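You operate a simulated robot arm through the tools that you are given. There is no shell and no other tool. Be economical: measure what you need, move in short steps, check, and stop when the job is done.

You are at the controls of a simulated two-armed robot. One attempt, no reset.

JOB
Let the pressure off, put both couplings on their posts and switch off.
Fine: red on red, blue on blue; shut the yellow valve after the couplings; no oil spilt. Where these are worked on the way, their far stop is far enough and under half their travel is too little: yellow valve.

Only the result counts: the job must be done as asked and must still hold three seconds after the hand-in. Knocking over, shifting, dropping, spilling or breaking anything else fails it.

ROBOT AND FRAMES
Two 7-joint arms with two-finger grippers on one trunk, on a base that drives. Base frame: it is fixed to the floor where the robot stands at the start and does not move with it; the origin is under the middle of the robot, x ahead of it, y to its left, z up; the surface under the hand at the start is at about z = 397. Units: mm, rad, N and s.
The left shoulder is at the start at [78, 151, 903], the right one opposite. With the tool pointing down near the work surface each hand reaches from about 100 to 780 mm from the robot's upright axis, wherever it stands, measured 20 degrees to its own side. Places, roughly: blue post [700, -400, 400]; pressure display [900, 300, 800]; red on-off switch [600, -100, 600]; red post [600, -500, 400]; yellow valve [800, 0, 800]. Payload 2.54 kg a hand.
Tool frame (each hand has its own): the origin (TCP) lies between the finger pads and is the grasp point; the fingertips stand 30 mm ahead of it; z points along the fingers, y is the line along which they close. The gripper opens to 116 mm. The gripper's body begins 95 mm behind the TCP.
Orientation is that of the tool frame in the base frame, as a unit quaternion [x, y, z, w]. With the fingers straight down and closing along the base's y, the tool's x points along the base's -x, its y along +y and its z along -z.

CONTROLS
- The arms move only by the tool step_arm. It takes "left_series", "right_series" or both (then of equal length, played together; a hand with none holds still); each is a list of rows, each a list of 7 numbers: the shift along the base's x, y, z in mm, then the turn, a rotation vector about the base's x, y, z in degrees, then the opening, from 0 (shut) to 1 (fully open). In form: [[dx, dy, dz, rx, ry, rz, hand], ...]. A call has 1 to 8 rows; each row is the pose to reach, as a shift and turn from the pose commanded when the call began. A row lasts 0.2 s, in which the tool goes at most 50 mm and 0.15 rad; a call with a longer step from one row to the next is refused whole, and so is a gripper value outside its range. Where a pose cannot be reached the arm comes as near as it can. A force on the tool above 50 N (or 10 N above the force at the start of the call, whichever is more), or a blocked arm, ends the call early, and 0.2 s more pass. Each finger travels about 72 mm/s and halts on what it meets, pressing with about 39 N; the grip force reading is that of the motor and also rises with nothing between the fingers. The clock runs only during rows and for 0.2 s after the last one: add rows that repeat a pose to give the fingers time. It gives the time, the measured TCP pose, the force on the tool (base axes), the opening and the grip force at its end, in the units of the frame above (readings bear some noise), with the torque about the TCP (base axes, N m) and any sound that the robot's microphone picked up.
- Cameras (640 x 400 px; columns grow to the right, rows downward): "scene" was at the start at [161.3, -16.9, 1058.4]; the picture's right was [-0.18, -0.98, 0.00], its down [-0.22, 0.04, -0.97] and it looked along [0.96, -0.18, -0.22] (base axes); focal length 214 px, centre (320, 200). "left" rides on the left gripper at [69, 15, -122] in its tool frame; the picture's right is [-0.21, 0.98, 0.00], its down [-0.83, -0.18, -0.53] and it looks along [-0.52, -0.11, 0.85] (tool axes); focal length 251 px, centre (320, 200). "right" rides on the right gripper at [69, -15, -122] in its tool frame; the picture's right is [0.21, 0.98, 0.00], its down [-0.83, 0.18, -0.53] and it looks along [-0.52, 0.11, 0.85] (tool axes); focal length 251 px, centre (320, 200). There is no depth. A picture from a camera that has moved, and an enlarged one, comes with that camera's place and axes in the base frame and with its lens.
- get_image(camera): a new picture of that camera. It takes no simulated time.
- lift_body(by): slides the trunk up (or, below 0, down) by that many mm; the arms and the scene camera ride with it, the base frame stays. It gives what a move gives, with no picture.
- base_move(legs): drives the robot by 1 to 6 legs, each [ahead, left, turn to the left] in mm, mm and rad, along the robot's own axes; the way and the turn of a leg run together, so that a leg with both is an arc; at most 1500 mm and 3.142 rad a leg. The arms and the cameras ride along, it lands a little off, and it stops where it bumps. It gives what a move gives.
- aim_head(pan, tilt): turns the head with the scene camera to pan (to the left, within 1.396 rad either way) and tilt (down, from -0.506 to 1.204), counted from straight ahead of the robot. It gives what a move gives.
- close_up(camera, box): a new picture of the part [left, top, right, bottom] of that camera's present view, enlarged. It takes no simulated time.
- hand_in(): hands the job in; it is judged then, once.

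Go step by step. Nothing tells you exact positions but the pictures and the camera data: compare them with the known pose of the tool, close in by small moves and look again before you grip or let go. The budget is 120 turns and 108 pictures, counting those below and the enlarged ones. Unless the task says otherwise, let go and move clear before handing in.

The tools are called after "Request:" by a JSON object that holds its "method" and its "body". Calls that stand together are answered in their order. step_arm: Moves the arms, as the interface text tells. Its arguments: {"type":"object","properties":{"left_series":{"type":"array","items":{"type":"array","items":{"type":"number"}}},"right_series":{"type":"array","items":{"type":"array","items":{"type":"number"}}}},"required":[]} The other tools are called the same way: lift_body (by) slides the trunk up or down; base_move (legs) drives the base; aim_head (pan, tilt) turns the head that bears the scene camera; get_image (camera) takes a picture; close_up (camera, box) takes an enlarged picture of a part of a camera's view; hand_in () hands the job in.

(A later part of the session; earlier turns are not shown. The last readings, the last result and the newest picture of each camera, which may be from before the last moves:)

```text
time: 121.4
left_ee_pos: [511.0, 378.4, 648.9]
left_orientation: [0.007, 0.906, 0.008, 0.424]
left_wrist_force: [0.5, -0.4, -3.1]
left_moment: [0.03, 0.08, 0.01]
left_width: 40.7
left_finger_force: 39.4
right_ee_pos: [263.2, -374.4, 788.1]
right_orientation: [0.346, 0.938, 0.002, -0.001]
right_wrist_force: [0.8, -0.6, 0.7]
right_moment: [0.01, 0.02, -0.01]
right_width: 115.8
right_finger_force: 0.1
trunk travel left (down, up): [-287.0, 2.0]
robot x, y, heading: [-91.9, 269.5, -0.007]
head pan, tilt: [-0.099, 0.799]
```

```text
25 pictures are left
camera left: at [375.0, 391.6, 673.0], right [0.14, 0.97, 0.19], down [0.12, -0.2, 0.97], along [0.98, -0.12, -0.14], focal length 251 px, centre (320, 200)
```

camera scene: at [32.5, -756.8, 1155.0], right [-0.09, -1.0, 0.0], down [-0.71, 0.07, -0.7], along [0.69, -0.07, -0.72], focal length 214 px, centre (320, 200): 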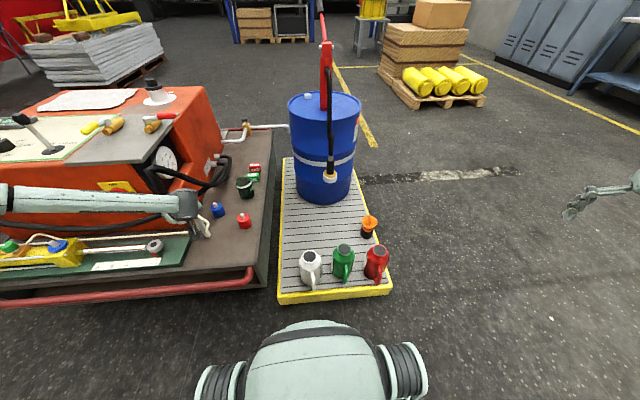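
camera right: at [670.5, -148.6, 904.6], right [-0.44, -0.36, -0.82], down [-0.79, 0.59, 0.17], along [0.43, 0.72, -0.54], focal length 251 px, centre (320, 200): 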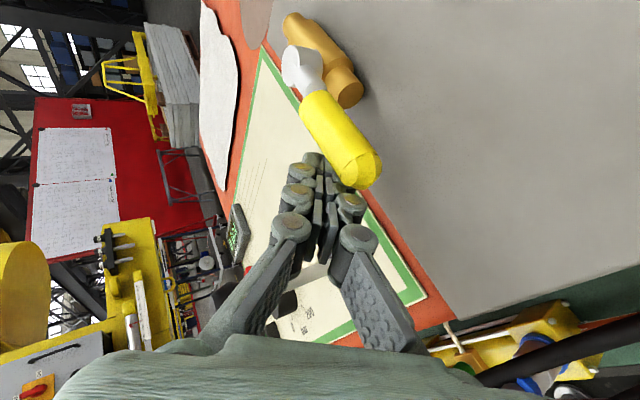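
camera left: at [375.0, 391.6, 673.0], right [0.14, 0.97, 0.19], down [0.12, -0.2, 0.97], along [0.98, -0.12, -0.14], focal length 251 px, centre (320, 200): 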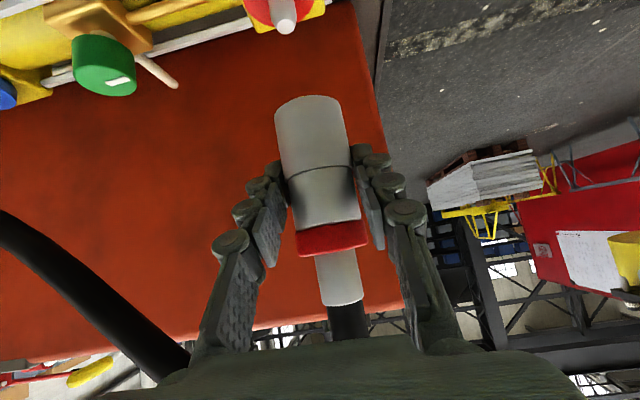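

Red is free. I'll drive back a little and then to the right, followed by the same arm and base alternation as for blue.

Request:
{"method": "base_move", "body": {"legs": [[-40, 0, 0.007], [0, -820, 0]]}}

Request:
{"method": "step_arm", "body": {"left_series": [[0, 30, 0, 0, 0, 7, 0.1], [0, 60, 0, 0, 0, 14, 0.1], [0, 90, 0, 0, 0, 21, 0.1], [0, 120, 0, 0, 0, 28, 0.1], [0, 150, 0, 0, 0, 35, 0.1], [0, 150, 0, 0, 0, 35, 0.1]]}}

Request:
{"method": "base_move", "body": {"legs": [[0, -200, 0]]}}

Request:
{"method": "step_arm", "body": {"left_series": [[10, 35, 0, 0, 0, 3, 0.1], [20, 70, 0, 0, 0, 6, 0.1], [30, 105, 0, 0, 0, 9, 0.1], [40, 140, 0, 0, 0, 11, 0.1], [40, 150, 0, 0, 0, 11, 0.1]]}}

Request:
{"method": "get_image", "body": {"camera": "left"}}

Request:
{"method": "get_image", "body": {"camera": "scene"}}

```text
time: 130.0
left_ee_pos: [468.3, -422.2, 648.6]
left_orientation: [0.007, 0.906, 0.009, 0.424]
left_wrist_force: [1.4, -0.3, -3.7]
left_moment: [-0.02, 0.01, 0.01]
left_width: 40.7
left_finger_force: 38.7
right_ee_pos: [223.4, -1172.4, 787.7]
right_orientation: [0.345, 0.939, 0.002, 0.0]
right_wrist_force: [0.5, -0.1, 0.4]
right_moment: [0.02, 0.02, 0.0]
right_width: 116.1
right_finger_force: 0.1
trunk travel left (down, up): [-287.0, 2.0]
robot x, y, heading: [-134.0, -535.2, -0.001]
head pan, tilt: [-0.099, 0.799]
```

```text
time: 131.4
left_ee_pos: [468.9, -271.8, 648.3]
left_orientation: [-0.267, 0.865, 0.136, 0.402]
left_wrist_force: [0.1, 0.6, -2.6]
left_moment: [0.0, 0.0, -0.02]
left_width: 40.7
left_finger_force: 39.3
right_ee_pos: [224.4, -1173.2, 788.5]
right_orientation: [0.345, 0.938, 0.002, 0.0]
right_wrist_force: [-0.3, 0.3, 0.1]
right_moment: [0.03, -0.03, -0.03]
right_width: 116.1
right_finger_force: 0.1
trunk travel left (down, up): [-287.0, 2.0]
robot x, y, heading: [-136.6, -531.0, -0.004]
head pan, tilt: [-0.099, 0.799]
```

```text
time: 133.9
left_ee_pos: [468.6, -474.2, 648.4]
left_orientation: [-0.265, 0.866, 0.135, 0.403]
left_wrist_force: [-1.5, 0.5, -3.8]
left_moment: [-0.03, 0.05, -0.05]
left_width: 40.7
left_finger_force: 39.0
right_ee_pos: [222.4, -1376.2, 786.8]
right_orientation: [0.346, 0.938, 0.002, 0.0]
right_wrist_force: [0.6, -0.6, 1.1]
right_moment: [-0.01, -0.04, -0.01]
right_width: 115.9
right_finger_force: 0.1
trunk travel left (down, up): [-287.0, 2.0]
robot x, y, heading: [-134.5, -735.9, -0.006]
head pan, tilt: [-0.099, 0.799]
```

```text
time: 135.1
left_ee_pos: [508.2, -327.4, 649.3]
left_orientation: [-0.347, 0.836, 0.173, 0.387]
left_wrist_force: [-0.2, 0.5, -3.3]
left_moment: [0.03, 0.03, 0.0]
left_width: 40.5
left_finger_force: 39.4
right_ee_pos: [222.1, -1376.1, 787.7]
right_orientation: [0.346, 0.938, 0.001, 0.0]
right_wrist_force: [-0.2, 0.0, -0.4]
right_moment: [-0.01, 0.04, -0.02]
right_width: 115.8
right_finger_force: 0.1
trunk travel left (down, up): [-287.0, 2.0]
robot x, y, heading: [-134.1, -734.8, -0.011]
head pan, tilt: [-0.099, 0.799]
```

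```text
24 pictures are left
camera left: at [402.4, -415.5, 674.3], right [-0.6, 0.78, 0.18], down [0.23, -0.06, 0.97], along [0.77, 0.63, -0.14], focal length 251 px, centre (320, 200)
```

left: 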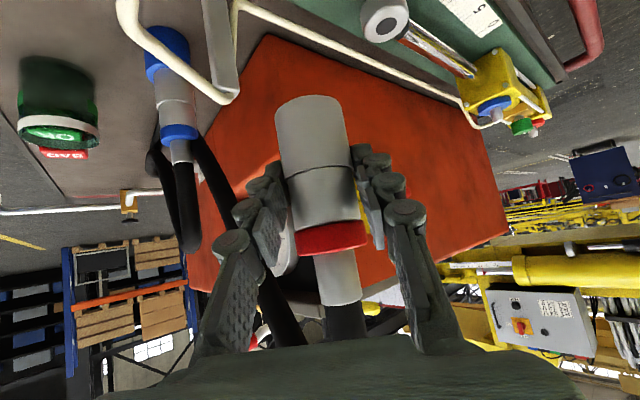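

```text
23 pictures are left
camera scene: at [15.3, -744.0, 1154.0], right [-0.1, -0.99, 0.0], down [-0.71, 0.07, -0.7], along [0.69, -0.07, -0.72], focal length 214 px, centre (320, 200)
```

scene: 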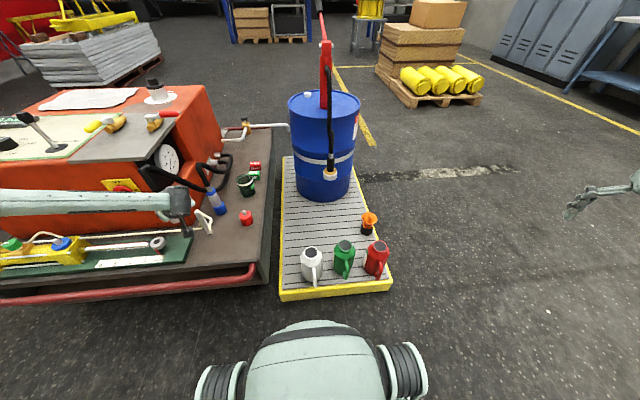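

The blue coupling is still standing well. I'll move the base to its red-post position.

Request:
{"method": "base_move", "body": {"legs": [[0, -146, 0.01], [80, 0, 0]]}}

Request:
{"method": "step_arm", "body": {"left_series": [[20, 0, 0, 0, 0, 0, 0.1], [40, 0, -5, 0, 0, 0, 0.1], [52, 0, -30, 0, 0, 0, 0.1], [52, 0, -60, 0, 0, 0, 0.1], [52, 0, -85, 0, 0, 0, 0.1], [52, 0, -85, 0, 0, 0, 0.1]]}}

Request:
{"method": "get_image", "body": {"camera": "left"}}

```text
time: 137.8
left_ee_pos: [583.9, -461.9, 649.6]
left_orientation: [-0.352, 0.835, 0.175, 0.385]
left_wrist_force: [0.6, 0.3, -3.8]
left_moment: [0.0, 0.03, 0.07]
left_width: 40.8
left_finger_force: 39.1
right_ee_pos: [308.1, -1513.0, 787.5]
right_orientation: [0.341, 0.94, 0.0, -0.001]
right_wrist_force: [0.7, -0.3, 0.0]
right_moment: [0.01, 0.06, -0.01]
right_width: 115.8
right_finger_force: 0.0
trunk travel left (down, up): [-287.0, 2.0]
robot x, y, heading: [-56.3, -876.9, 0.006]
head pan, tilt: [-0.099, 0.799]
```

```text
time: 139.2
left_ee_pos: [637.4, -463.1, 565.6]
left_orientation: [-0.352, 0.834, 0.176, 0.386]
left_wrist_force: [0.3, 0.4, -3.9]
left_moment: [0.02, 0.01, -0.04]
left_width: 40.8
left_finger_force: 39.7
right_ee_pos: [307.2, -1513.7, 788.3]
right_orientation: [0.341, 0.94, 0.001, -0.002]
right_wrist_force: [-0.2, 0.1, 0.2]
right_moment: [0.0, 0.04, -0.02]
right_width: 115.9
right_finger_force: 0.0
trunk travel left (down, up): [-287.0, 2.0]
robot x, y, heading: [-58.7, -877.9, 0.005]
head pan, tilt: [-0.099, 0.799]
```

```text
22 pictures are left
camera left: at [532.5, -552.1, 590.0], right [-0.61, 0.77, 0.19], down [0.23, -0.05, 0.97], along [0.76, 0.63, -0.14], focal length 251 px, centre (320, 200)
```

left: 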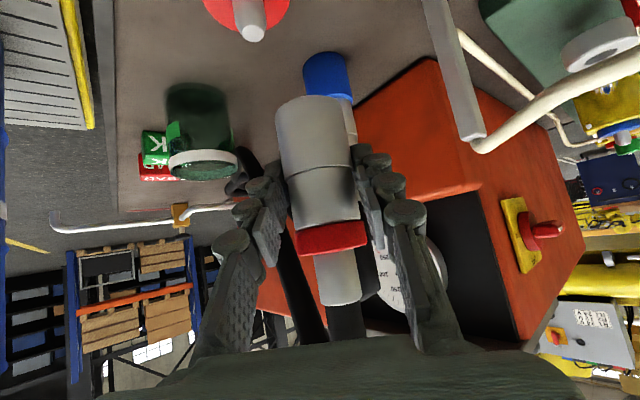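

The red pin is at about [640.5, -486.5]. Using the offset I learned on the blue post, I'll shift (+4, -21.5) and descend to just above the pin.

Request:
{"method": "step_arm", "body": {"left_series": [[4, -12, 0, 0, 0, 0, 0.1], [4, -21.5, -10, 0, 0, 0, 0.1], [4, -21.5, -26, 0, 0, 0, 0.1], [4, -21.5, -42, 0, 0, 0, 0.1], [4, -21.5, -42, 0, 0, 0, 0.1]]}}

Request:
{"method": "close_up", "body": {"camera": "left", "box": [220, 0, 420, 125]}}

```text
time: 140.4
left_ee_pos: [639.9, -482.6, 523.4]
left_orientation: [-0.352, 0.834, 0.175, 0.387]
left_wrist_force: [0.1, -0.4, 0.4]
left_moment: [-0.05, 0.0, 0.02]
left_width: 40.8
left_finger_force: 38.9
right_ee_pos: [307.0, -1513.8, 788.5]
right_orientation: [0.341, 0.94, 0.002, 0.0]
right_wrist_force: [-0.8, -0.6, -0.2]
right_moment: [0.0, -0.02, -0.03]
right_width: 115.9
right_finger_force: 0.3
trunk travel left (down, up): [-287.0, 2.0]
robot x, y, heading: [-55.9, -873.3, 0.001]
head pan, tilt: [-0.099, 0.799]
```

```text
3.20 times, centred on (320, 62) of left
camera zoom: at [535.7, -572.2, 547.6], right [-0.61, 0.77, 0.18], down [0.23, -0.05, 0.97], along [0.76, 0.63, -0.14], focal length 805 px, centre (320, 640)
```

zoom: 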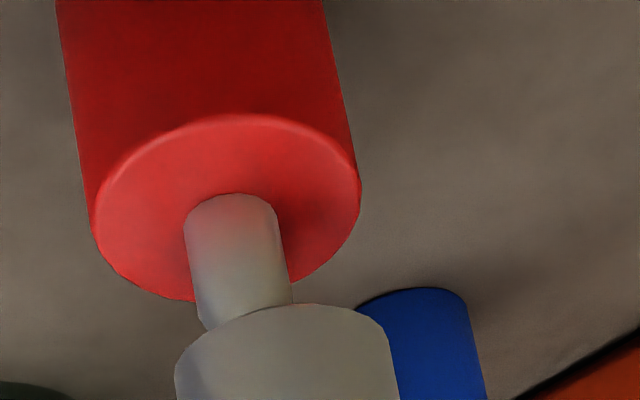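

A slight touch and about 5 mm of lateral offset. I'll raise a little, shift (+1.5, -5) and recheck.

Request:
{"method": "step_arm", "body": {"left_series": [[0, 0, 6, 0, 0, 0, 0.1], [1.5, -5, 6, 0, 0, 0, 0.1], [1.5, -5, 2, 0, 0, 0, 0.1], [1.5, -5, 2, 0, 0, 0, 0.1]]}}

Request:
{"method": "close_up", "body": {"camera": "left", "box": [220, 0, 420, 125]}}

```text
time: 141.4
left_ee_pos: [642.4, -489.2, 524.8]
left_orientation: [-0.352, 0.835, 0.176, 0.386]
left_wrist_force: [-0.5, 0.0, -3.7]
left_moment: [-0.02, 0.01, -0.03]
left_width: 40.9
left_finger_force: 38.7
right_ee_pos: [308.5, -1514.5, 787.2]
right_orientation: [0.342, 0.94, 0.002, 0.0]
right_wrist_force: [0.7, 0.1, 0.2]
right_moment: [-0.03, -0.03, 0.02]
right_width: 116.0
right_finger_force: 0.1
trunk travel left (down, up): [-287.0, 2.0]
robot x, y, heading: [-53.5, -878.5, 0.005]
head pan, tilt: [-0.099, 0.799]
```

```text
3.20 times, centred on (320, 62) of left
camera zoom: at [537.0, -577.6, 549.2], right [-0.61, 0.77, 0.19], down [0.23, -0.05, 0.97], along [0.76, 0.63, -0.14], focal length 805 px, centre (320, 640)
```

zoom: 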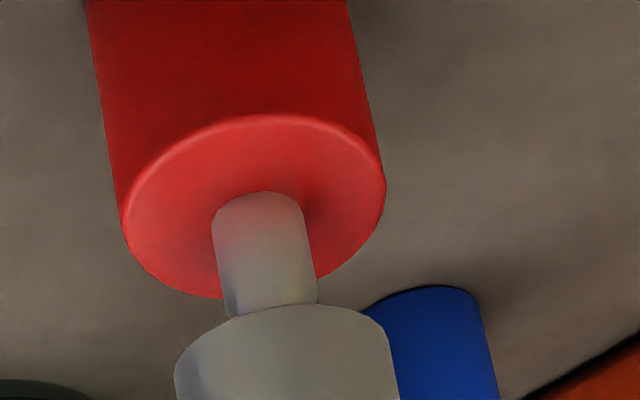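

Lateral alignment is now within 1 mm. Lowering onto the red post.

Request:
{"method": "step_arm", "body": {"left_series": [[0, 0, -7, 0, 0, 0, 0.1], [0, 0, -14, 0, 0, 0, 0.1], [0, 0, -21, 0, 0, 0, 0.1], [0, 0, -28, 0, 0, 0, 0.1], [0, 0, -34, 0, 0, 0, 0.1], [0, 0, -38, 0, 0, 0, 0.1], [0, 0, -38, 0, 0, 0, 0.1]]}}

Request:
{"method": "get_image", "body": {"camera": "left"}}

```text
time: 143.0
left_ee_pos: [640.4, -486.8, 487.3]
left_orientation: [-0.352, 0.834, 0.175, 0.387]
left_wrist_force: [-24.2, -8.2, 20.3]
left_moment: [0.11, 0.37, 0.09]
left_width: 40.4
left_finger_force: 39.5
right_ee_pos: [306.3, -1515.2, 788.6]
right_orientation: [0.341, 0.94, 0.004, 0.001]
right_wrist_force: [1.1, -0.1, -0.4]
right_moment: [0.0, -0.03, 0.03]
right_width: 116.2
right_finger_force: 0.1
trunk travel left (down, up): [-287.0, 2.0]
robot x, y, heading: [-53.2, -876.8, 0.009]
head pan, tilt: [-0.099, 0.799]
```

```text
19 pictures are left
camera left: at [535.9, -577.0, 512.2], right [-0.61, 0.77, 0.19], down [0.23, -0.06, 0.97], along [0.76, 0.63, -0.14], focal length 251 px, centre (320, 200)
```

left: 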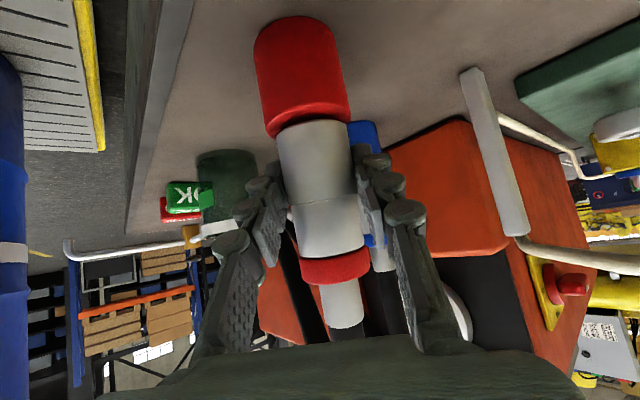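

Seated on the red post. I'll relieve the load, release, and back away along the finger axis.

Request:
{"method": "step_arm", "body": {"left_series": [[-3, -1, 4, 0, 0, 0, 0.1], [-3, -1, 5, 0, 0, 0, 0.5], [-3, -1, 5, 0, 0, 0, 0.8], [-3, -1, 5, 0, 0, 0, 1], [-3, -1, 5, 0, 0, 0, 1], [-22, -22, 27, 0, 0, 0, 1], [-40, -42, 50, 0, 0, 0, 1], [-58, -62, 72, 0, 0, 0, 1]]}}

Request:
{"method": "step_arm", "body": {"left_series": [[-5, 0, 35, 0, 0, 0, 1], [-20, -15, 60, 0, 0, -7, 1], [-40, -35, 80, 0, 0, -14, 1], [-55, -55, 85, 0, 0, -21, 1], [-65, -80, 90, 0, 0, -28, 1], [-70, -105, 95, 0, 0, -35, 1], [-75, -130, 95, 0, 0, -42, 1]]}}

Request:
{"method": "close_up", "body": {"camera": "scene", "box": [100, 130, 300, 255]}}

```text
time: 144.8
left_ee_pos: [581.3, -549.9, 557.7]
left_orientation: [-0.351, 0.835, 0.175, 0.386]
left_wrist_force: [0.0, -0.2, 0.0]
left_moment: [-0.01, 0.02, 0.0]
left_width: 115.7
left_finger_force: 0.0
right_ee_pos: [307.5, -1513.1, 787.3]
right_orientation: [0.341, 0.94, 0.002, 0.0]
right_wrist_force: [0.8, 0.1, 0.2]
right_moment: [0.02, 0.0, -0.01]
right_width: 116.0
right_finger_force: 0.1
trunk travel left (down, up): [-287.0, 2.0]
robot x, y, heading: [-55.5, -876.2, 0.004]
head pan, tilt: [-0.099, 0.799]
```

```text
time: 146.4
left_ee_pos: [521.3, -702.3, 669.1]
left_orientation: [-0.033, 0.909, 0.033, 0.415]
left_wrist_force: [-0.2, -0.3, 0.5]
left_moment: [-0.02, -0.02, -0.01]
left_width: 116.0
left_finger_force: 0.0
left hand out of reach, approached as far as the arm can: row 6, 7
right_ee_pos: [307.8, -1512.7, 788.5]
right_orientation: [0.341, 0.94, 0.002, -0.001]
right_wrist_force: [-0.4, -0.3, 1.0]
right_moment: [-0.04, 0.0, 0.0]
right_width: 115.9
right_finger_force: 0.0
trunk travel left (down, up): [-287.0, 2.0]
robot x, y, heading: [-55.7, -875.8, 0.008]
head pan, tilt: [-0.099, 0.799]
```

```text
3.20 times, centred on (200, 192) of scene
camera zoom: at [94.9, -883.0, 1154.0], right [-0.1, -1.0, 0.0], down [-0.71, 0.07, -0.7], along [0.69, -0.07, -0.72], focal length 686 px, centre (704, 224)
```

zoom: 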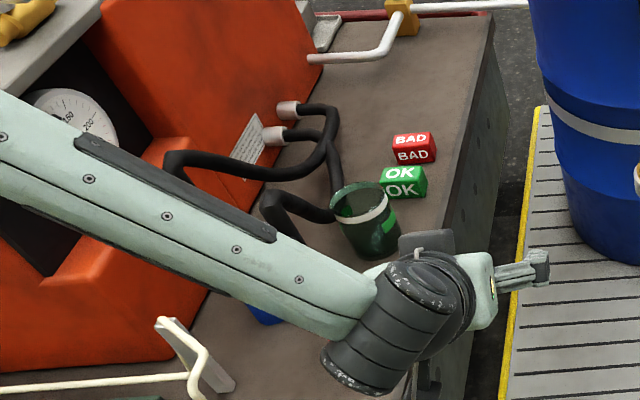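

Released and clear. Next I shut the yellow valve with the left fist: raise the arm, reduce the tilt to about 35°, close the hand, and drive in front of the valve.

Request:
{"method": "step_arm", "body": {"left_series": [[-10, 5, 45, 0, 2, 0, 0.8], [-20, 10, 90, 0, 4, 0, 0.5], [-30, 15, 135, 0, 7, -1, 0.2], [-40, 20, 180, 0, 10, -2, 0], [-40, 25, 225, 0, 13, -3, 0], [-40, 30, 265, 0, 15, -4, 0], [-40, 30, 290, 0, 15, -4, 0]]}}

Request:
{"method": "base_move", "body": {"legs": [[-40, 0, 0], [0, 540, 0], [110, 0, 0]]}}

Request:
{"method": "aim_head", "body": {"pan": -0.1, "tilt": 0.7}}

Request:
{"method": "get_image", "body": {"camera": "scene"}}

```text
time: 148.0
left_ee_pos: [477.6, -671.9, 965.3]
left_orientation: [0.006, 0.953, 0.013, 0.302]
left_wrist_force: [0.1, 0.7, 0.0]
left_moment: [0.01, 0.01, -0.01]
left_width: 0.0
left_finger_force: 28.9
right_ee_pos: [308.1, -1512.5, 788.0]
right_orientation: [0.341, 0.94, 0.001, 0.0]
right_wrist_force: [-0.6, 0.0, -0.5]
right_moment: [-0.04, 0.01, 0.01]
right_width: 116.0
right_finger_force: 0.0
trunk travel left (down, up): [-287.0, 2.0]
robot x, y, heading: [-53.1, -875.1, 0.004]
head pan, tilt: [-0.099, 0.799]
```

```text
time: 154.9
left_ee_pos: [545.5, -137.3, 962.7]
left_orientation: [0.007, 0.953, 0.013, 0.303]
left_wrist_force: [0.1, -0.3, 0.4]
left_moment: [0.02, 0.03, 0.02]
left_width: 0.0
left_finger_force: 28.8
right_ee_pos: [373.8, -978.7, 787.9]
right_orientation: [0.343, 0.939, 0.001, -0.001]
right_wrist_force: [0.7, 0.0, 0.1]
right_moment: [-0.02, 0.05, -0.04]
right_width: 116.1
right_finger_force: 0.0
trunk travel left (down, up): [-287.0, 2.0]
robot x, y, heading: [9.4, -335.6, 0.004]
head pan, tilt: [-0.099, 0.799]
```

```text
time: 155.6
left_ee_pos: [545.7, -136.9, 963.7]
left_orientation: [0.007, 0.953, 0.014, 0.302]
left_wrist_force: [0.4, 0.4, 0.3]
left_moment: [-0.03, 0.01, 0.01]
left_width: 0.0
left_finger_force: 28.3
right_ee_pos: [371.2, -977.7, 787.5]
right_orientation: [0.343, 0.939, 0.003, -0.001]
right_wrist_force: [-0.6, -0.4, -0.1]
right_moment: [-0.04, -0.02, 0.0]
right_width: 116.1
right_finger_force: 0.1
trunk travel left (down, up): [-287.0, 2.0]
robot x, y, heading: [8.7, -338.4, 0.0]
head pan, tilt: [-0.099, 0.7]
```

```text
17 pictures are left
camera scene: at [165.6, -348.0, 1162.2], right [-0.1, -1.0, 0.0], down [-0.64, 0.06, -0.76], along [0.76, -0.07, -0.64], focal length 214 px, centre (320, 200)
```

scene: 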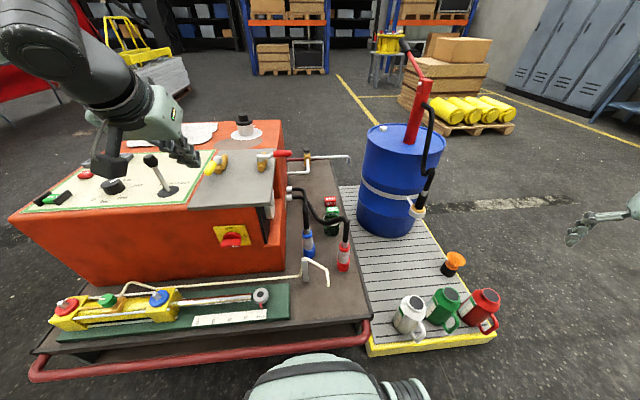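

Both couplings stand on their posts. I'll bring the fist to hover on the -y side of the yellow handle.

Request:
{"method": "step_arm", "body": {"left_series": [[40, 8, 0, 0, 0, 0, 0], [80, 16, -5, 0, 0, 0, 0], [120, 24, -15, 0, 0, 0, 0], [160, 30, -30, 0, 0, 0, 0], [195, 32, -55, 0, 0, 0, 0], [200, 32, -80, 0, 0, 0, 0], [200, 32, -80, 0, 0, 0, 0]]}}

Request:
{"method": "get_image", "body": {"camera": "left"}}

Request:
{"method": "close_up", "body": {"camera": "scene", "box": [130, 90, 330, 215]}}

```text
time: 157.2
left_ee_pos: [743.5, -107.8, 882.1]
left_orientation: [0.007, 0.953, 0.013, 0.302]
left_wrist_force: [0.6, -0.2, 0.4]
left_moment: [0.02, 0.01, -0.01]
left_width: 0.0
left_finger_force: 29.1
right_ee_pos: [371.9, -977.8, 787.6]
right_orientation: [0.343, 0.939, 0.002, -0.001]
right_wrist_force: [0.5, -0.5, 0.2]
right_moment: [0.01, 0.02, 0.01]
right_width: 116.0
right_finger_force: 0.0
trunk travel left (down, up): [-287.0, 2.0]
robot x, y, heading: [12.4, -345.0, -0.003]
head pan, tilt: [-0.099, 0.7]
```

```text
16 pictures are left
camera left: at [619.5, -93.1, 942.0], right [0.18, 0.97, 0.15], down [0.37, -0.21, 0.91], along [0.91, -0.11, -0.39], focal length 251 px, centre (320, 200)
```

left: 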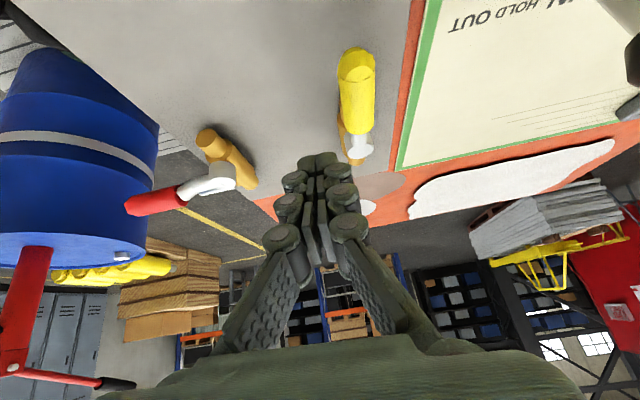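

```text
3.20 times, centred on (230, 152) of scene
camera zoom: at [165.6, -348.0, 1162.3], right [-0.1, -1.0, 0.0], down [-0.64, 0.06, -0.76], along [0.76, -0.07, -0.64], focal length 686 px, centre (608, 352)
```

zoom: 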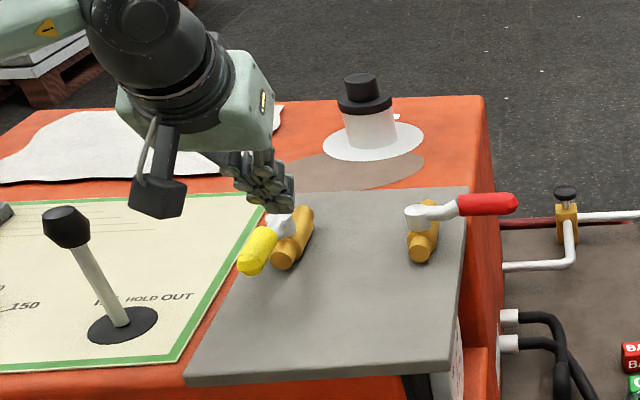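

The handle lies along -x at y ≈ -72. I'll lower the fist beside it and push toward +y along the arc.

Request:
{"method": "step_arm", "body": {"left_series": [[5, 0, -25, 0, 0, 0, 0], [5, 0, -48, 0, 0, 0, 0], [5, 12, -48, 0, 0, 0, 0], [6, 26, -48, 0, 0, 0, 0], [7, 40, -48, 0, 0, 0, 0], [9, 53, -48, 0, 0, 0, 0], [12, 65, -48, 0, 0, 0, 0], [12, 65, -48, 0, 0, 0, 0]]}}

Request:
{"method": "get_image", "body": {"camera": "left"}}

```text
time: 159.0
left_ee_pos: [753.8, -39.8, 834.7]
left_orientation: [0.007, 0.953, 0.014, 0.302]
left_wrist_force: [-2.1, -1.0, 1.2]
left_moment: [-0.06, 0.02, -0.01]
left_width: 0.0
left_finger_force: 29.0
right_ee_pos: [372.7, -978.5, 788.2]
right_orientation: [0.342, 0.94, 0.002, 0.0]
right_wrist_force: [-0.2, -1.0, 1.0]
right_moment: [-0.01, -0.03, 0.02]
right_width: 116.2
right_finger_force: 0.0
trunk travel left (down, up): [-287.0, 2.0]
robot x, y, heading: [11.7, -340.3, 0.002]
head pan, tilt: [-0.099, 0.7]
```

```text
14 pictures are left
camera left: at [630.1, -26.0, 893.9], right [0.18, 0.97, 0.15], down [0.37, -0.21, 0.91], along [0.91, -0.11, -0.39], focal length 251 px, centre (320, 200)
```

left: 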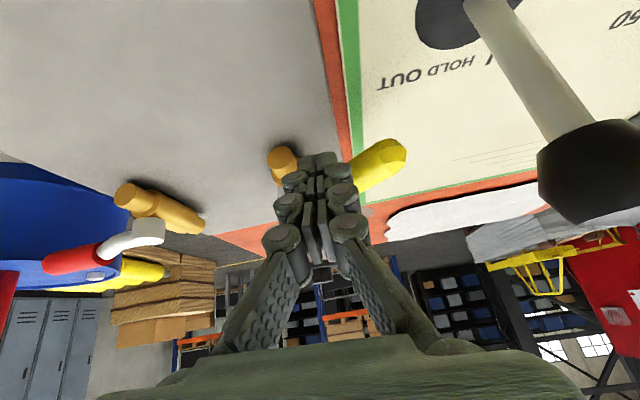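

The handle is now at about 40°. I'll continue mainly in +x to bring it to the shut stop.

Request:
{"method": "step_arm", "body": {"left_series": [[9, 6, 0, 0, 0, 0, 0], [18, 11, 0, 0, 0, 0, 0], [26, 15, 0, 0, 0, 0, 0], [33, 18, 0, 0, 0, 0, 0], [39, 19, 0, 0, 0, 0, 0], [45, 19, 0, 0, 0, 0, 0], [50, 19, 0, 0, 0, 0, 0], [50, 19, 0, 0, 0, 0, 0]]}}

Request:
{"method": "get_image", "body": {"camera": "left"}}

Request:
{"method": "close_up", "body": {"camera": "scene", "box": [130, 90, 330, 215]}}

```text
time: 160.3
left_ee_pos: [789.1, -21.8, 828.9]
left_orientation: [0.007, 0.957, 0.014, 0.29]
left_wrist_force: [-12.1, -1.3, -1.7]
left_moment: [-0.01, 0.22, 0.07]
left_width: 0.0
left_finger_force: 28.6
right_ee_pos: [372.8, -977.3, 787.8]
right_orientation: [0.342, 0.94, 0.002, -0.001]
right_wrist_force: [0.4, 0.3, -0.6]
right_moment: [-0.01, 0.01, 0.0]
right_width: 115.9
right_finger_force: 0.0
trunk travel left (down, up): [-287.0, 2.0]
robot x, y, heading: [8.0, -340.1, 0.007]
head pan, tilt: [-0.099, 0.7]
stopped in row 6 (left hand): the force on the tool passed its limit at 55 N (the readings are from after the stop); the commanded pose is now the measured one
```

```text
13 pictures are left
camera left: at [666.6, -8.5, 890.7], right [0.18, 0.97, 0.15], down [0.39, -0.21, 0.9], along [0.9, -0.11, -0.42], focal length 251 px, centre (320, 200)
```

left: 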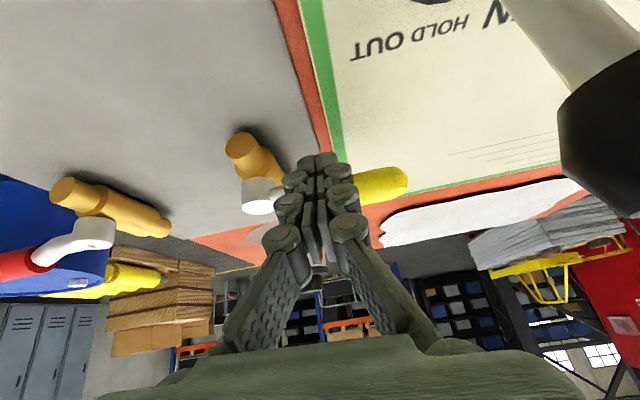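

```text
3.20 times, centred on (230, 152) of scene
camera zoom: at [164.3, -347.9, 1162.4], right [-0.1, -1.0, 0.0], down [-0.64, 0.06, -0.77], along [0.76, -0.07, -0.64], focal length 686 px, centre (608, 352)
```

zoom: 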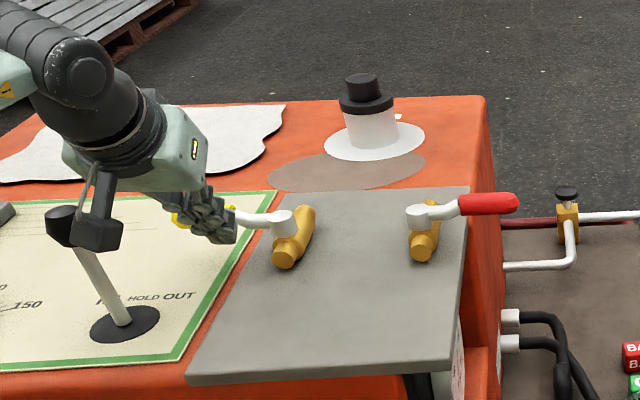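

The handle met its stop at 55 N and its tip is back where it started, so the valve is shut. I'll retreat and look at the panel and valve once clear, then back the base off and lower the trunk for the switch.

Request:
{"method": "step_arm", "body": {"left_series": [[-15, -2, 15, 0, 0, 0, 0], [-45, -8, 50, 0, 0, 0, 0], [-88, -15, 72, 0, 0, 0, 0], [-135, -25, 85, 0, 0, 0, 0], [-180, -30, 90, 0, 0, 0, 0], [-220, -35, 90, 0, 0, 0, 0], [-250, -40, 90, 0, 0, 0, 0]]}}

Request:
{"method": "base_move", "body": {"legs": [[-60, 0, 0]]}}

Request:
{"method": "lift_body", "body": {"by": -180}}

Request:
{"method": "get_image", "body": {"camera": "scene"}}

```text
time: 161.9
left_ee_pos: [539.1, -62.7, 920.7]
left_orientation: [0.007, 0.956, 0.014, 0.293]
left_wrist_force: [-0.3, 0.3, 0.1]
left_moment: [-0.01, 0.02, 0.0]
left_width: 0.0
left_finger_force: 28.2
right_ee_pos: [372.5, -978.2, 788.5]
right_orientation: [0.342, 0.94, 0.003, 0.0]
right_wrist_force: [0.7, -0.1, 0.3]
right_moment: [0.0, 0.03, -0.02]
right_width: 116.0
right_finger_force: 0.0
trunk travel left (down, up): [-287.0, 2.0]
robot x, y, heading: [10.1, -337.7, 0.002]
head pan, tilt: [-0.099, 0.7]
```

```text
time: 162.9
left_ee_pos: [478.2, -63.4, 922.3]
left_orientation: [0.007, 0.956, 0.014, 0.294]
left_wrist_force: [-0.1, -0.2, -0.5]
left_moment: [-0.02, -0.04, -0.03]
left_width: 0.3
left_finger_force: 28.2
right_ee_pos: [310.0, -979.0, 788.0]
right_orientation: [0.342, 0.94, 0.002, 0.0]
right_wrist_force: [-0.2, -0.3, 1.2]
right_moment: [0.02, -0.05, 0.03]
right_width: 116.0
right_finger_force: 0.0
trunk travel left (down, up): [-287.0, 2.0]
robot x, y, heading: [-52.3, -341.8, 0.004]
head pan, tilt: [-0.099, 0.7]
```

```text
time: 164.9
left_ee_pos: [478.5, -63.2, 742.1]
left_orientation: [0.007, 0.956, 0.014, 0.294]
left_wrist_force: [0.1, 0.0, 0.1]
left_moment: [0.02, -0.03, 0.0]
left_width: 0.0
left_finger_force: 28.3
right_ee_pos: [310.5, -978.4, 607.8]
right_orientation: [0.341, 0.94, 0.001, 0.0]
right_wrist_force: [0.5, 0.3, -0.3]
right_moment: [-0.01, -0.01, 0.01]
right_width: 115.7
right_finger_force: 0.0
trunk travel left (down, up): [-107.0, 182.0]
robot x, y, heading: [-49.3, -339.7, -0.002]
head pan, tilt: [-0.099, 0.7]
```

```text
11 pictures are left
camera scene: at [103.1, -348.0, 982.4], right [-0.1, -1.0, 0.0], down [-0.64, 0.06, -0.77], along [0.76, -0.07, -0.64], focal length 214 px, centre (320, 200)
```

scene: 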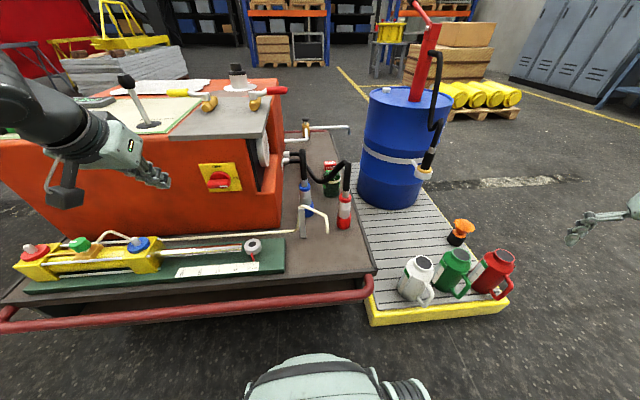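

The yellow handle is shut and both couplings are in place. Now I'll bring the left tool nearly horizontal in front of the switch.

Request:
{"method": "step_arm", "body": {"left_series": [[-5, -8, -15, 0, -7.5, 0, 0.2], [-8, -16, -30, 0, -15, 0, 0.4], [-8, -24, -45, 0, -22.5, 0, 0.6], [-8, -32, -60, 0, -30, 0, 0.6], [-5, -40, -75, 0, -37.5, 0, 0.6], [0, -45, -90, 0, -45, 0, 0.6], [5, -50, -105, 0, -51, 0, 0.6], [5, -50, -105, 0, -51, 0, 0.6]]}}

Request:
{"method": "step_arm", "body": {"left_series": [[0, 0, 0, 8, 0, 0, 0.6], [0, 0, 0, 16, 0, 0, 0.6], [0, 0, 0, 24, 0, 0, 0.6], [0, 0, 0, 32, 0, 0, 0.6], [0, 0, 0, 40, 0, 0, 0.6], [0, 0, 0, 48, 0, 0, 0.6], [0, 0, 0, 56, 0, 0, 0.6], [0, 0, 0, 64, 0, 0, 0.6]]}}

```text
time: 166.7
left_ee_pos: [473.0, -91.2, 687.8]
left_orientation: [0.004, 0.865, 0.014, 0.502]
left_wrist_force: [0.3, -0.2, -0.3]
left_moment: [0.05, -0.01, 0.0]
left_width: 69.7
left_finger_force: 0.1
left hand out of reach, approached as far as the arm can: row 4, 5, 6, 7, 8
right_ee_pos: [311.1, -978.0, 607.6]
right_orientation: [0.342, 0.94, 0.002, 0.0]
right_wrist_force: [0.3, 0.4, -0.2]
right_moment: [-0.01, 0.02, -0.02]
right_width: 115.9
right_finger_force: 0.1
trunk travel left (down, up): [-107.0, 182.0]
robot x, y, heading: [-49.2, -340.8, 0.004]
head pan, tilt: [-0.099, 0.7]
```

```text
time: 168.5
left_ee_pos: [470.9, -89.8, 688.2]
left_orientation: [0.269, 0.725, 0.472, 0.423]
left_wrist_force: [0.1, 0.0, -0.5]
left_moment: [-0.02, 0.01, 0.0]
left_width: 69.5
left_finger_force: 0.2
left hand out of reach, approached as far as the arm can: row 1, 2
right_ee_pos: [311.9, -979.3, 607.9]
right_orientation: [0.342, 0.94, 0.003, -0.002]
right_wrist_force: [-0.2, -0.4, 0.5]
right_moment: [-0.02, 0.02, 0.0]
right_width: 115.9
right_finger_force: 0.0
trunk travel left (down, up): [-107.0, 182.0]
robot x, y, heading: [-50.3, -336.4, 0.004]
head pan, tilt: [-0.099, 0.7]
```

Rolling has brought the tool nearly horizontal. I'll finish the roll, then yaw back toward straight ahead.

Request:
{"method": "step_arm", "body": {"left_series": [[0, 0, 0, 8, 0, 0, 0.6], [0, 0, 0, 16, 0, 0, 0.6], [0, 0, 0, 26, 0, 0, 0.6]]}}

Request:
{"method": "step_arm", "body": {"left_series": [[0, 0, 0, 8, 0, 0, 0.6], [0, 0, 0, 16, 0, 0, 0.6], [0, 0, 0, 24, 0, 0, 0.6], [0, 0, 0, 26, 0, 0, 0.6]]}}

Request:
{"method": "step_arm", "body": {"left_series": [[0, -5, -8, 0, 0, -7.5, 0.6], [0, -10, -16, 0, 0, -15, 0.6], [0, -15, -24, 0, 0, -22.5, 0.6], [0, -20, -32, 0, 0, -30, 0.6], [0, -24, -45, 0, 0, -30, 0.6], [0, -24, -55, 0, 0, -30, 0.6]]}}

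```text
refused: row 3 steps farther than a row can; nothing moved
```

```text
time: 169.5
left_ee_pos: [521.3, -91.2, 709.3]
left_orientation: [0.359, 0.605, 0.619, 0.349]
left_wrist_force: [-0.3, -0.7, -0.8]
left_moment: [0.0, 0.02, 0.02]
left_width: 69.7
left_finger_force: 0.1
left hand out of reach, approached as far as the arm can: row 2, 3, 4
right_ee_pos: [311.9, -978.2, 608.5]
right_orientation: [0.341, 0.94, 0.001, -0.001]
right_wrist_force: [1.0, -0.6, -0.7]
right_moment: [0.01, -0.02, 0.01]
right_width: 115.9
right_finger_force: 0.0
trunk travel left (down, up): [-107.0, 182.0]
robot x, y, heading: [-52.2, -341.0, 0.004]
head pan, tilt: [-0.099, 0.7]
```

```text
time: 170.9
left_ee_pos: [490.3, -269.4, 754.3]
left_orientation: [0.501, 0.49, 0.509, 0.5]
left_wrist_force: [-0.4, -0.7, -0.1]
left_moment: [0.02, -0.01, 0.01]
left_width: 69.5
left_finger_force: 0.1
left hand out of reach, approached as far as the arm can: row 1, 2, 3, 4, 5, 6
right_ee_pos: [310.2, -978.7, 607.2]
right_orientation: [0.342, 0.94, 0.002, -0.001]
right_wrist_force: [-0.1, 1.0, -0.3]
right_moment: [0.0, 0.02, 0.01]
right_width: 115.9
right_finger_force: 0.2
trunk travel left (down, up): [-107.0, 182.0]
robot x, y, heading: [-50.0, -340.3, 0.004]
head pan, tilt: [-0.099, 0.7]
```

The orientation is now right: pointing at the panel and closing vertically. I'll use the base and trunk to translate onto the switch.

Request:
{"method": "base_move", "body": {"legs": [[0, 156, 0]]}}

Request:
{"method": "lift_body", "body": {"by": -105}}

Request:
{"method": "get_image", "body": {"camera": "left"}}

```text
time: 173.0
left_ee_pos: [490.1, -113.6, 754.7]
left_orientation: [0.5, 0.49, 0.51, 0.5]
left_wrist_force: [0.0, -1.0, 0.7]
left_moment: [0.01, 0.03, -0.01]
left_width: 69.7
left_finger_force: 0.0
right_ee_pos: [311.2, -822.9, 609.0]
right_orientation: [0.342, 0.94, 0.003, -0.002]
right_wrist_force: [-0.8, -0.6, 0.6]
right_moment: [0.0, 0.0, -0.01]
right_width: 116.1
right_finger_force: 0.0
trunk travel left (down, up): [-107.0, 182.0]
robot x, y, heading: [-50.0, -188.1, 0.004]
head pan, tilt: [-0.099, 0.7]
```

```text
time: 174.4
left_ee_pos: [489.9, -112.8, 649.8]
left_orientation: [0.5, 0.49, 0.51, 0.5]
left_wrist_force: [-0.1, -0.7, -0.3]
left_moment: [0.02, -0.02, -0.04]
left_width: 69.7
left_finger_force: 0.1
right_ee_pos: [309.8, -822.8, 503.8]
right_orientation: [0.342, 0.94, 0.002, -0.001]
right_wrist_force: [0.0, 0.8, 0.1]
right_moment: [0.0, 0.0, 0.01]
right_width: 115.8
right_finger_force: 0.1
trunk travel left (down, up): [-2.0, 287.0]
robot x, y, heading: [-50.6, -183.2, 0.002]
head pan, tilt: [-0.099, 0.7]
```

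```text
10 pictures are left
camera left: at [370.2, -44.7, 663.7], right [-0.02, -0.24, 0.97], down [-0.53, -0.82, -0.21], along [0.85, -0.52, -0.11], focal length 251 px, centre (320, 200)
```

left: 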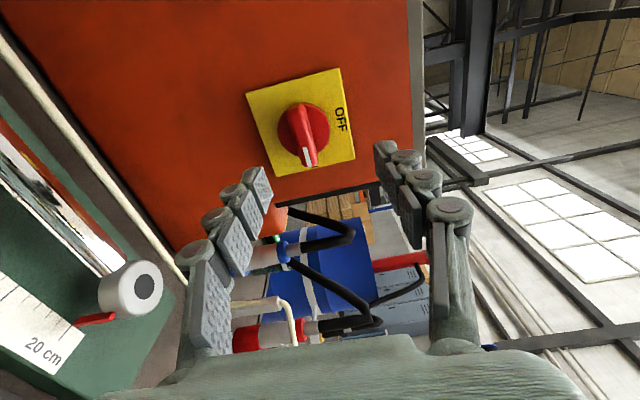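

The knob points to ON (-y) with OFF at the top, and its centre is at about [628, -115, 633]. I'll lower 16 mm with the arm and drive forward 70 mm, fingers open above and below the bar.

Request:
{"method": "step_arm", "body": {"left_series": [[0, -1, -8, 0, 0, 0, 0.6], [0, -2, -16, 0, 0, 0, 0.6], [0, -2, -16, 0, 0, 0, 0.6]]}}

```text
time: 175.2
left_ee_pos: [491.1, -118.1, 636.0]
left_orientation: [0.499, 0.492, 0.511, 0.498]
left_wrist_force: [0.5, 0.2, -0.1]
left_moment: [-0.01, -0.03, -0.01]
left_width: 69.4
left_finger_force: 0.1
left hand out of reach, approached as far as the arm can: row 2, 3
right_ee_pos: [312.0, -821.6, 502.1]
right_orientation: [0.342, 0.94, 0.003, -0.002]
right_wrist_force: [0.1, 0.5, -0.6]
right_moment: [0.01, 0.0, 0.02]
right_width: 116.2
right_finger_force: 0.1
trunk travel left (down, up): [-2.0, 287.0]
robot x, y, heading: [-49.5, -182.0, 0.008]
head pan, tilt: [-0.099, 0.7]
```

Request:
{"method": "base_move", "body": {"legs": [[70, 2, 0]]}}

Request:
{"method": "close_up", "body": {"camera": "left", "box": [200, 60, 440, 210]}}

```text
time: 176.2
left_ee_pos: [560.0, -117.3, 634.8]
left_orientation: [0.5, 0.491, 0.511, 0.498]
left_wrist_force: [-0.3, -0.1, 0.0]
left_moment: [0.01, 0.0, 0.02]
left_width: 69.6
left_finger_force: 0.1
right_ee_pos: [379.5, -821.5, 503.0]
right_orientation: [0.342, 0.94, 0.002, -0.001]
right_wrist_force: [0.7, 0.0, 0.0]
right_moment: [-0.03, -0.01, 0.02]
right_width: 116.2
right_finger_force: 0.1
trunk travel left (down, up): [-2.0, 287.0]
robot x, y, heading: [16.8, -181.6, 0.008]
head pan, tilt: [-0.099, 0.7]
```

```text
2.67 times, centred on (320, 135) of left
camera zoom: at [438.6, -48.0, 649.6], right [-0.02, -0.24, 0.97], down [-0.53, -0.82, -0.21], along [0.85, -0.52, -0.11], focal length 670 px, centre (320, 373)
```

zoom: 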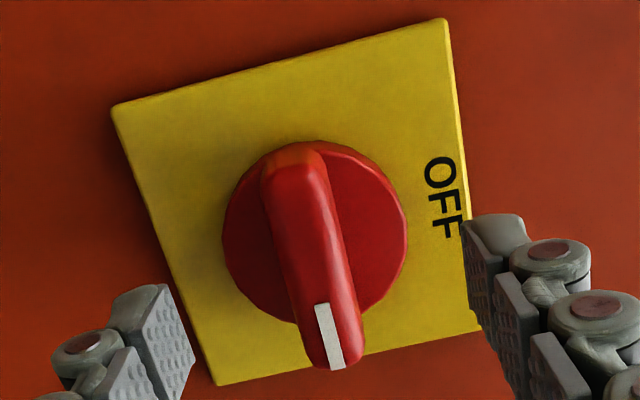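

The bar is centred between the fingers. I'll advance 38 mm with the arm, watching for contact.

Request:
{"method": "step_arm", "body": {"left_series": [[10, 1, 0, 0, 0, 0, 0.6], [20, 1, 0, 0, 0, 0, 0.6], [30, 1, 0, 0, 0, 0, 0.6], [38, 1, 0, 0, 0, 0, 0.6], [38, 1, 0, 0, 0, 0, 0.6]]}}

Request:
{"method": "close_up", "body": {"camera": "left", "box": [200, 60, 440, 210]}}

```text
time: 177.4
left_ee_pos: [593.4, -123.8, 641.2]
left_orientation: [0.5, 0.493, 0.511, 0.496]
left_wrist_force: [0.5, -1.1, 0.9]
left_moment: [-0.01, -0.03, 0.02]
left_width: 69.6
left_finger_force: 0.1
left hand out of reach, approached as far as the arm can: row 2, 3, 4, 5
right_ee_pos: [379.8, -819.6, 503.6]
right_orientation: [0.342, 0.94, 0.001, -0.001]
right_wrist_force: [0.6, 0.8, -0.4]
right_moment: [0.01, -0.04, -0.02]
right_width: 116.1
right_finger_force: 0.1
trunk travel left (down, up): [-2.0, 287.0]
robot x, y, heading: [16.0, -182.3, -0.001]
head pan, tilt: [-0.099, 0.7]
```

```text
2.67 times, centred on (320, 135) of left
camera zoom: at [473.1, -55.9, 655.5], right [-0.01, -0.24, 0.97], down [-0.52, -0.83, -0.21], along [0.85, -0.51, -0.11], focal length 670 px, centre (320, 373)
```

zoom: 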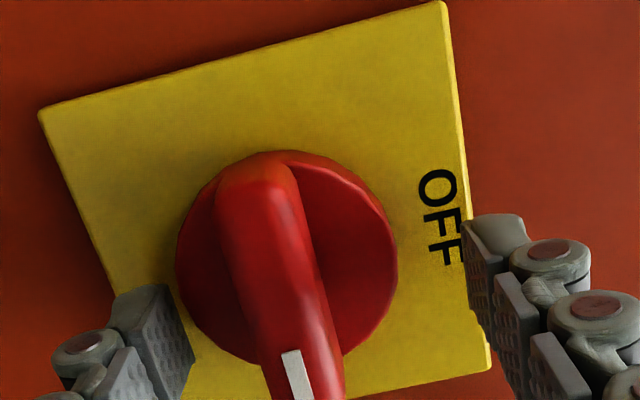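

The bar is between the fingers, slightly low. I'll try closing and check the width.

Request:
{"method": "step_arm", "body": {"left_series": [[0, 0, -4, 0, 0, 0, 0.45], [0, 0, -5, 0, 0, 0, 0.3], [0, 0, -5, 0, 0, 0, 0.15], [0, 0, -5, 0, 0, 0, 0.05], [0, 0, -5, 0, 0, 0, 0.05]]}}

Request:
{"method": "close_up", "body": {"camera": "left", "box": [200, 60, 440, 210]}}

```text
time: 178.6
left_ee_pos: [590.8, -125.9, 634.7]
left_orientation: [0.502, 0.493, 0.509, 0.496]
left_wrist_force: [-32.0, 0.1, -15.9]
left_moment: [-0.19, 0.87, -0.5]
left_width: 17.1
left_finger_force: 42.5
right_ee_pos: [379.0, -820.3, 502.7]
right_orientation: [0.343, 0.939, 0.003, -0.001]
right_wrist_force: [-0.1, -0.1, 0.6]
right_moment: [0.05, -0.02, 0.03]
right_width: 116.1
right_finger_force: 0.1
trunk travel left (down, up): [-2.0, 287.0]
robot x, y, heading: [20.1, -184.8, 0.004]
head pan, tilt: [-0.099, 0.7]
```

```text
2.67 times, centred on (320, 135) of left
camera zoom: at [470.2, -58.1, 650.3], right [-0.01, -0.24, 0.97], down [-0.53, -0.82, -0.2], along [0.85, -0.52, -0.12], focal length 670 px, centre (320, 373)
```

zoom: 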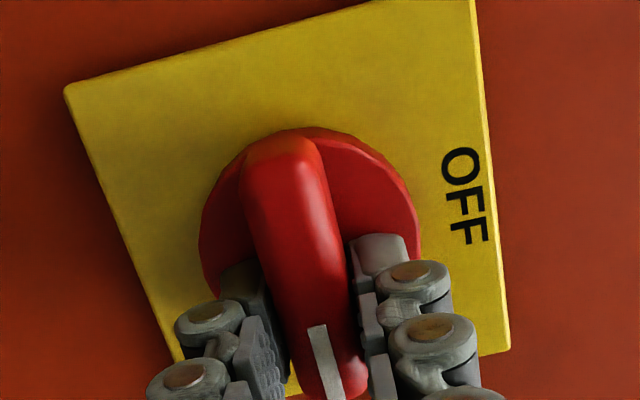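

The bar is gripped at 17 mm. I'll turn it -90° about x, from pointing right to pointing up at OFF, following the knob's axis.

Request:
{"method": "step_arm", "body": {"left_series": [[-2, 0, 1, -7, 0, 0, 0.03], [-2, 0.4, 2.5, -15, 0, 0, 0.03], [-2, 0.9, 4, -23, 0, 0, 0.03], [-2, 1.5, 5.2, -31, 0, 0, 0.03], [-2, 2.3, 6.4, -39, 0, 0, 0.03], [-2, 3.3, 7.4, -47, 0, 0, 0.03], [-2, 4.3, 8.3, -55, 0, 0, 0.03]]}}

```text
time: 180.2
left_ee_pos: [591.4, -122.3, 643.1]
left_orientation: [0.217, 0.673, 0.221, 0.671]
left_wrist_force: [-27.3, -23.2, -17.1]
left_moment: [-0.28, -0.21, -1.33]
left_width: 16.6
left_finger_force: 42.2
right_ee_pos: [378.4, -820.3, 502.0]
right_orientation: [0.342, 0.94, 0.003, -0.002]
right_wrist_force: [-0.3, 0.0, -0.4]
right_moment: [0.01, -0.02, -0.02]
right_width: 115.9
right_finger_force: 0.0
trunk travel left (down, up): [-2.0, 287.0]
robot x, y, heading: [19.5, -184.4, 0.004]
head pan, tilt: [-0.099, 0.7]
```

It's turning with the grip holding. Continuing to just past 90°.

Request:
{"method": "step_arm", "body": {"left_series": [[-1, 0, 0.7, -8, 0, 0, 0.03], [-1, 1, 1.3, -16, 0, 0, 0.03], [-1, 2, 1.6, -24, 0, 0, 0.03], [-1, 3, 1.8, -32, 0, 0, 0.03], [-1, 4, 1.8, -39, 0, 0, 0.03], [-1, 4, 1.8, -42, 0, 0, 0.03]]}}

Request:
{"method": "get_image", "body": {"camera": "left"}}

```text
time: 181.6
left_ee_pos: [590.9, -116.6, 643.2]
left_orientation: [-0.039, 0.71, -0.031, 0.702]
left_wrist_force: [-24.8, -19.0, -13.7]
left_moment: [1.57, 0.17, -0.85]
left_width: 17.7
left_finger_force: 43.3
right_ee_pos: [379.9, -820.1, 502.9]
right_orientation: [0.342, 0.94, 0.003, -0.001]
right_wrist_force: [0.5, -0.2, 0.5]
right_moment: [-0.01, 0.01, -0.04]
right_width: 115.9
right_finger_force: 0.1
trunk travel left (down, up): [-2.0, 287.0]
robot x, y, heading: [18.8, -185.8, 0.004]
head pan, tilt: [-0.099, 0.7]
```

```text
6 pictures are left
camera left: at [469.4, -110.0, 575.1], right [-0.01, 0.99, 0.12], down [-0.52, -0.11, 0.85], along [0.85, -0.05, 0.52], focal length 251 px, centre (320, 200)
```

left: 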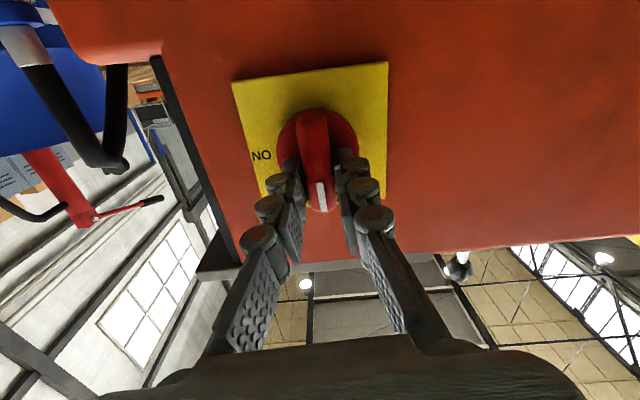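

The knob now points up at OFF, against its stop. I'll open the hand and back straight away.

Request:
{"method": "step_arm", "body": {"left_series": [[-1, 0, 0, 4, 0, 0, 0.15], [-1, 0, 0, 5, 0, 0, 0.4], [-1, 0, 0, 5, 0, 0, 0.55], [-1, 0, 0, 5, 0, 0, 0.55]]}}

Request:
{"method": "base_move", "body": {"legs": [[-150, 0, 0]]}}

Request:
{"method": "aim_head", "body": {"pan": -0.05, "tilt": 0.45}}

Request:
{"method": "get_image", "body": {"camera": "scene"}}

Request:
{"method": "get_image", "body": {"camera": "left"}}

```text
time: 182.6
left_ee_pos: [591.5, -113.5, 646.5]
left_orientation: [-0.012, 0.708, 0.001, 0.706]
left_wrist_force: [0.2, 0.2, 0.0]
left_moment: [0.01, 0.02, 0.02]
left_width: 63.8
left_finger_force: 0.0
right_ee_pos: [379.7, -820.1, 503.2]
right_orientation: [0.342, 0.94, 0.003, -0.001]
right_wrist_force: [-0.1, -0.5, -1.4]
right_moment: [0.01, -0.01, 0.01]
right_width: 116.0
right_finger_force: 0.1
trunk travel left (down, up): [-2.0, 287.0]
robot x, y, heading: [17.1, -183.2, 0.007]
head pan, tilt: [-0.099, 0.7]
```

```text
time: 184.0
left_ee_pos: [440.4, -114.1, 645.4]
left_orientation: [-0.012, 0.709, 0.001, 0.705]
left_wrist_force: [0.2, -0.6, -0.8]
left_moment: [0.02, 0.0, 0.03]
left_width: 63.7
left_finger_force: 0.1
right_ee_pos: [230.1, -820.2, 503.5]
right_orientation: [0.342, 0.94, 0.002, -0.001]
right_wrist_force: [0.5, -0.3, -0.3]
right_moment: [0.0, 0.01, 0.0]
right_width: 116.1
right_finger_force: 0.1
trunk travel left (down, up): [-2.0, 287.0]
robot x, y, heading: [-136.1, -183.6, 0.004]
head pan, tilt: [-0.099, 0.7]
```

```text
time: 184.7
left_ee_pos: [440.2, -114.1, 645.3]
left_orientation: [-0.012, 0.709, 0.003, 0.706]
left_wrist_force: [-0.3, -1.4, 0.6]
left_moment: [0.0, 0.0, -0.02]
left_width: 63.9
left_finger_force: 0.0
right_ee_pos: [230.7, -821.0, 502.7]
right_orientation: [0.341, 0.94, 0.002, -0.001]
right_wrist_force: [0.1, 0.3, 0.2]
right_moment: [-0.02, 0.0, -0.03]
right_width: 115.9
right_finger_force: 0.0
trunk travel left (down, up): [-2.0, 287.0]
robot x, y, heading: [-131.7, -178.8, 0.006]
head pan, tilt: [-0.051, 0.45]
```

```text
5 pictures are left
camera scene: at [28.8, -186.9, 899.4], right [-0.05, -1.0, 0.0], down [-0.44, 0.02, -0.9], along [0.9, -0.04, -0.44], focal length 214 px, centre (320, 200)
```

scene: 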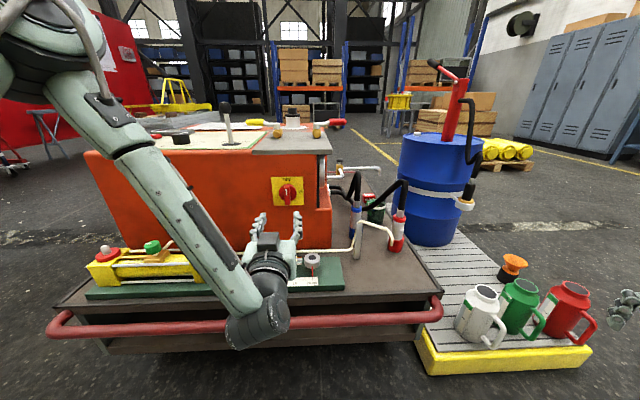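

```text
4 pictures are left
camera left: at [320.1, -102.3, 575.8], right [-0.02, 0.98, 0.2], down [-0.53, -0.18, 0.83], along [0.85, -0.09, 0.52], focal length 251 px, centre (320, 200)
```

left: 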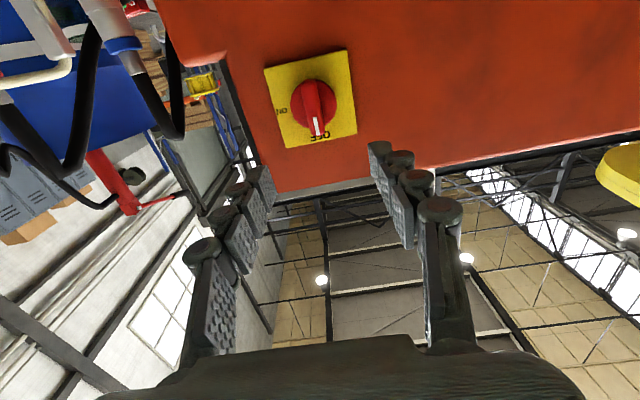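

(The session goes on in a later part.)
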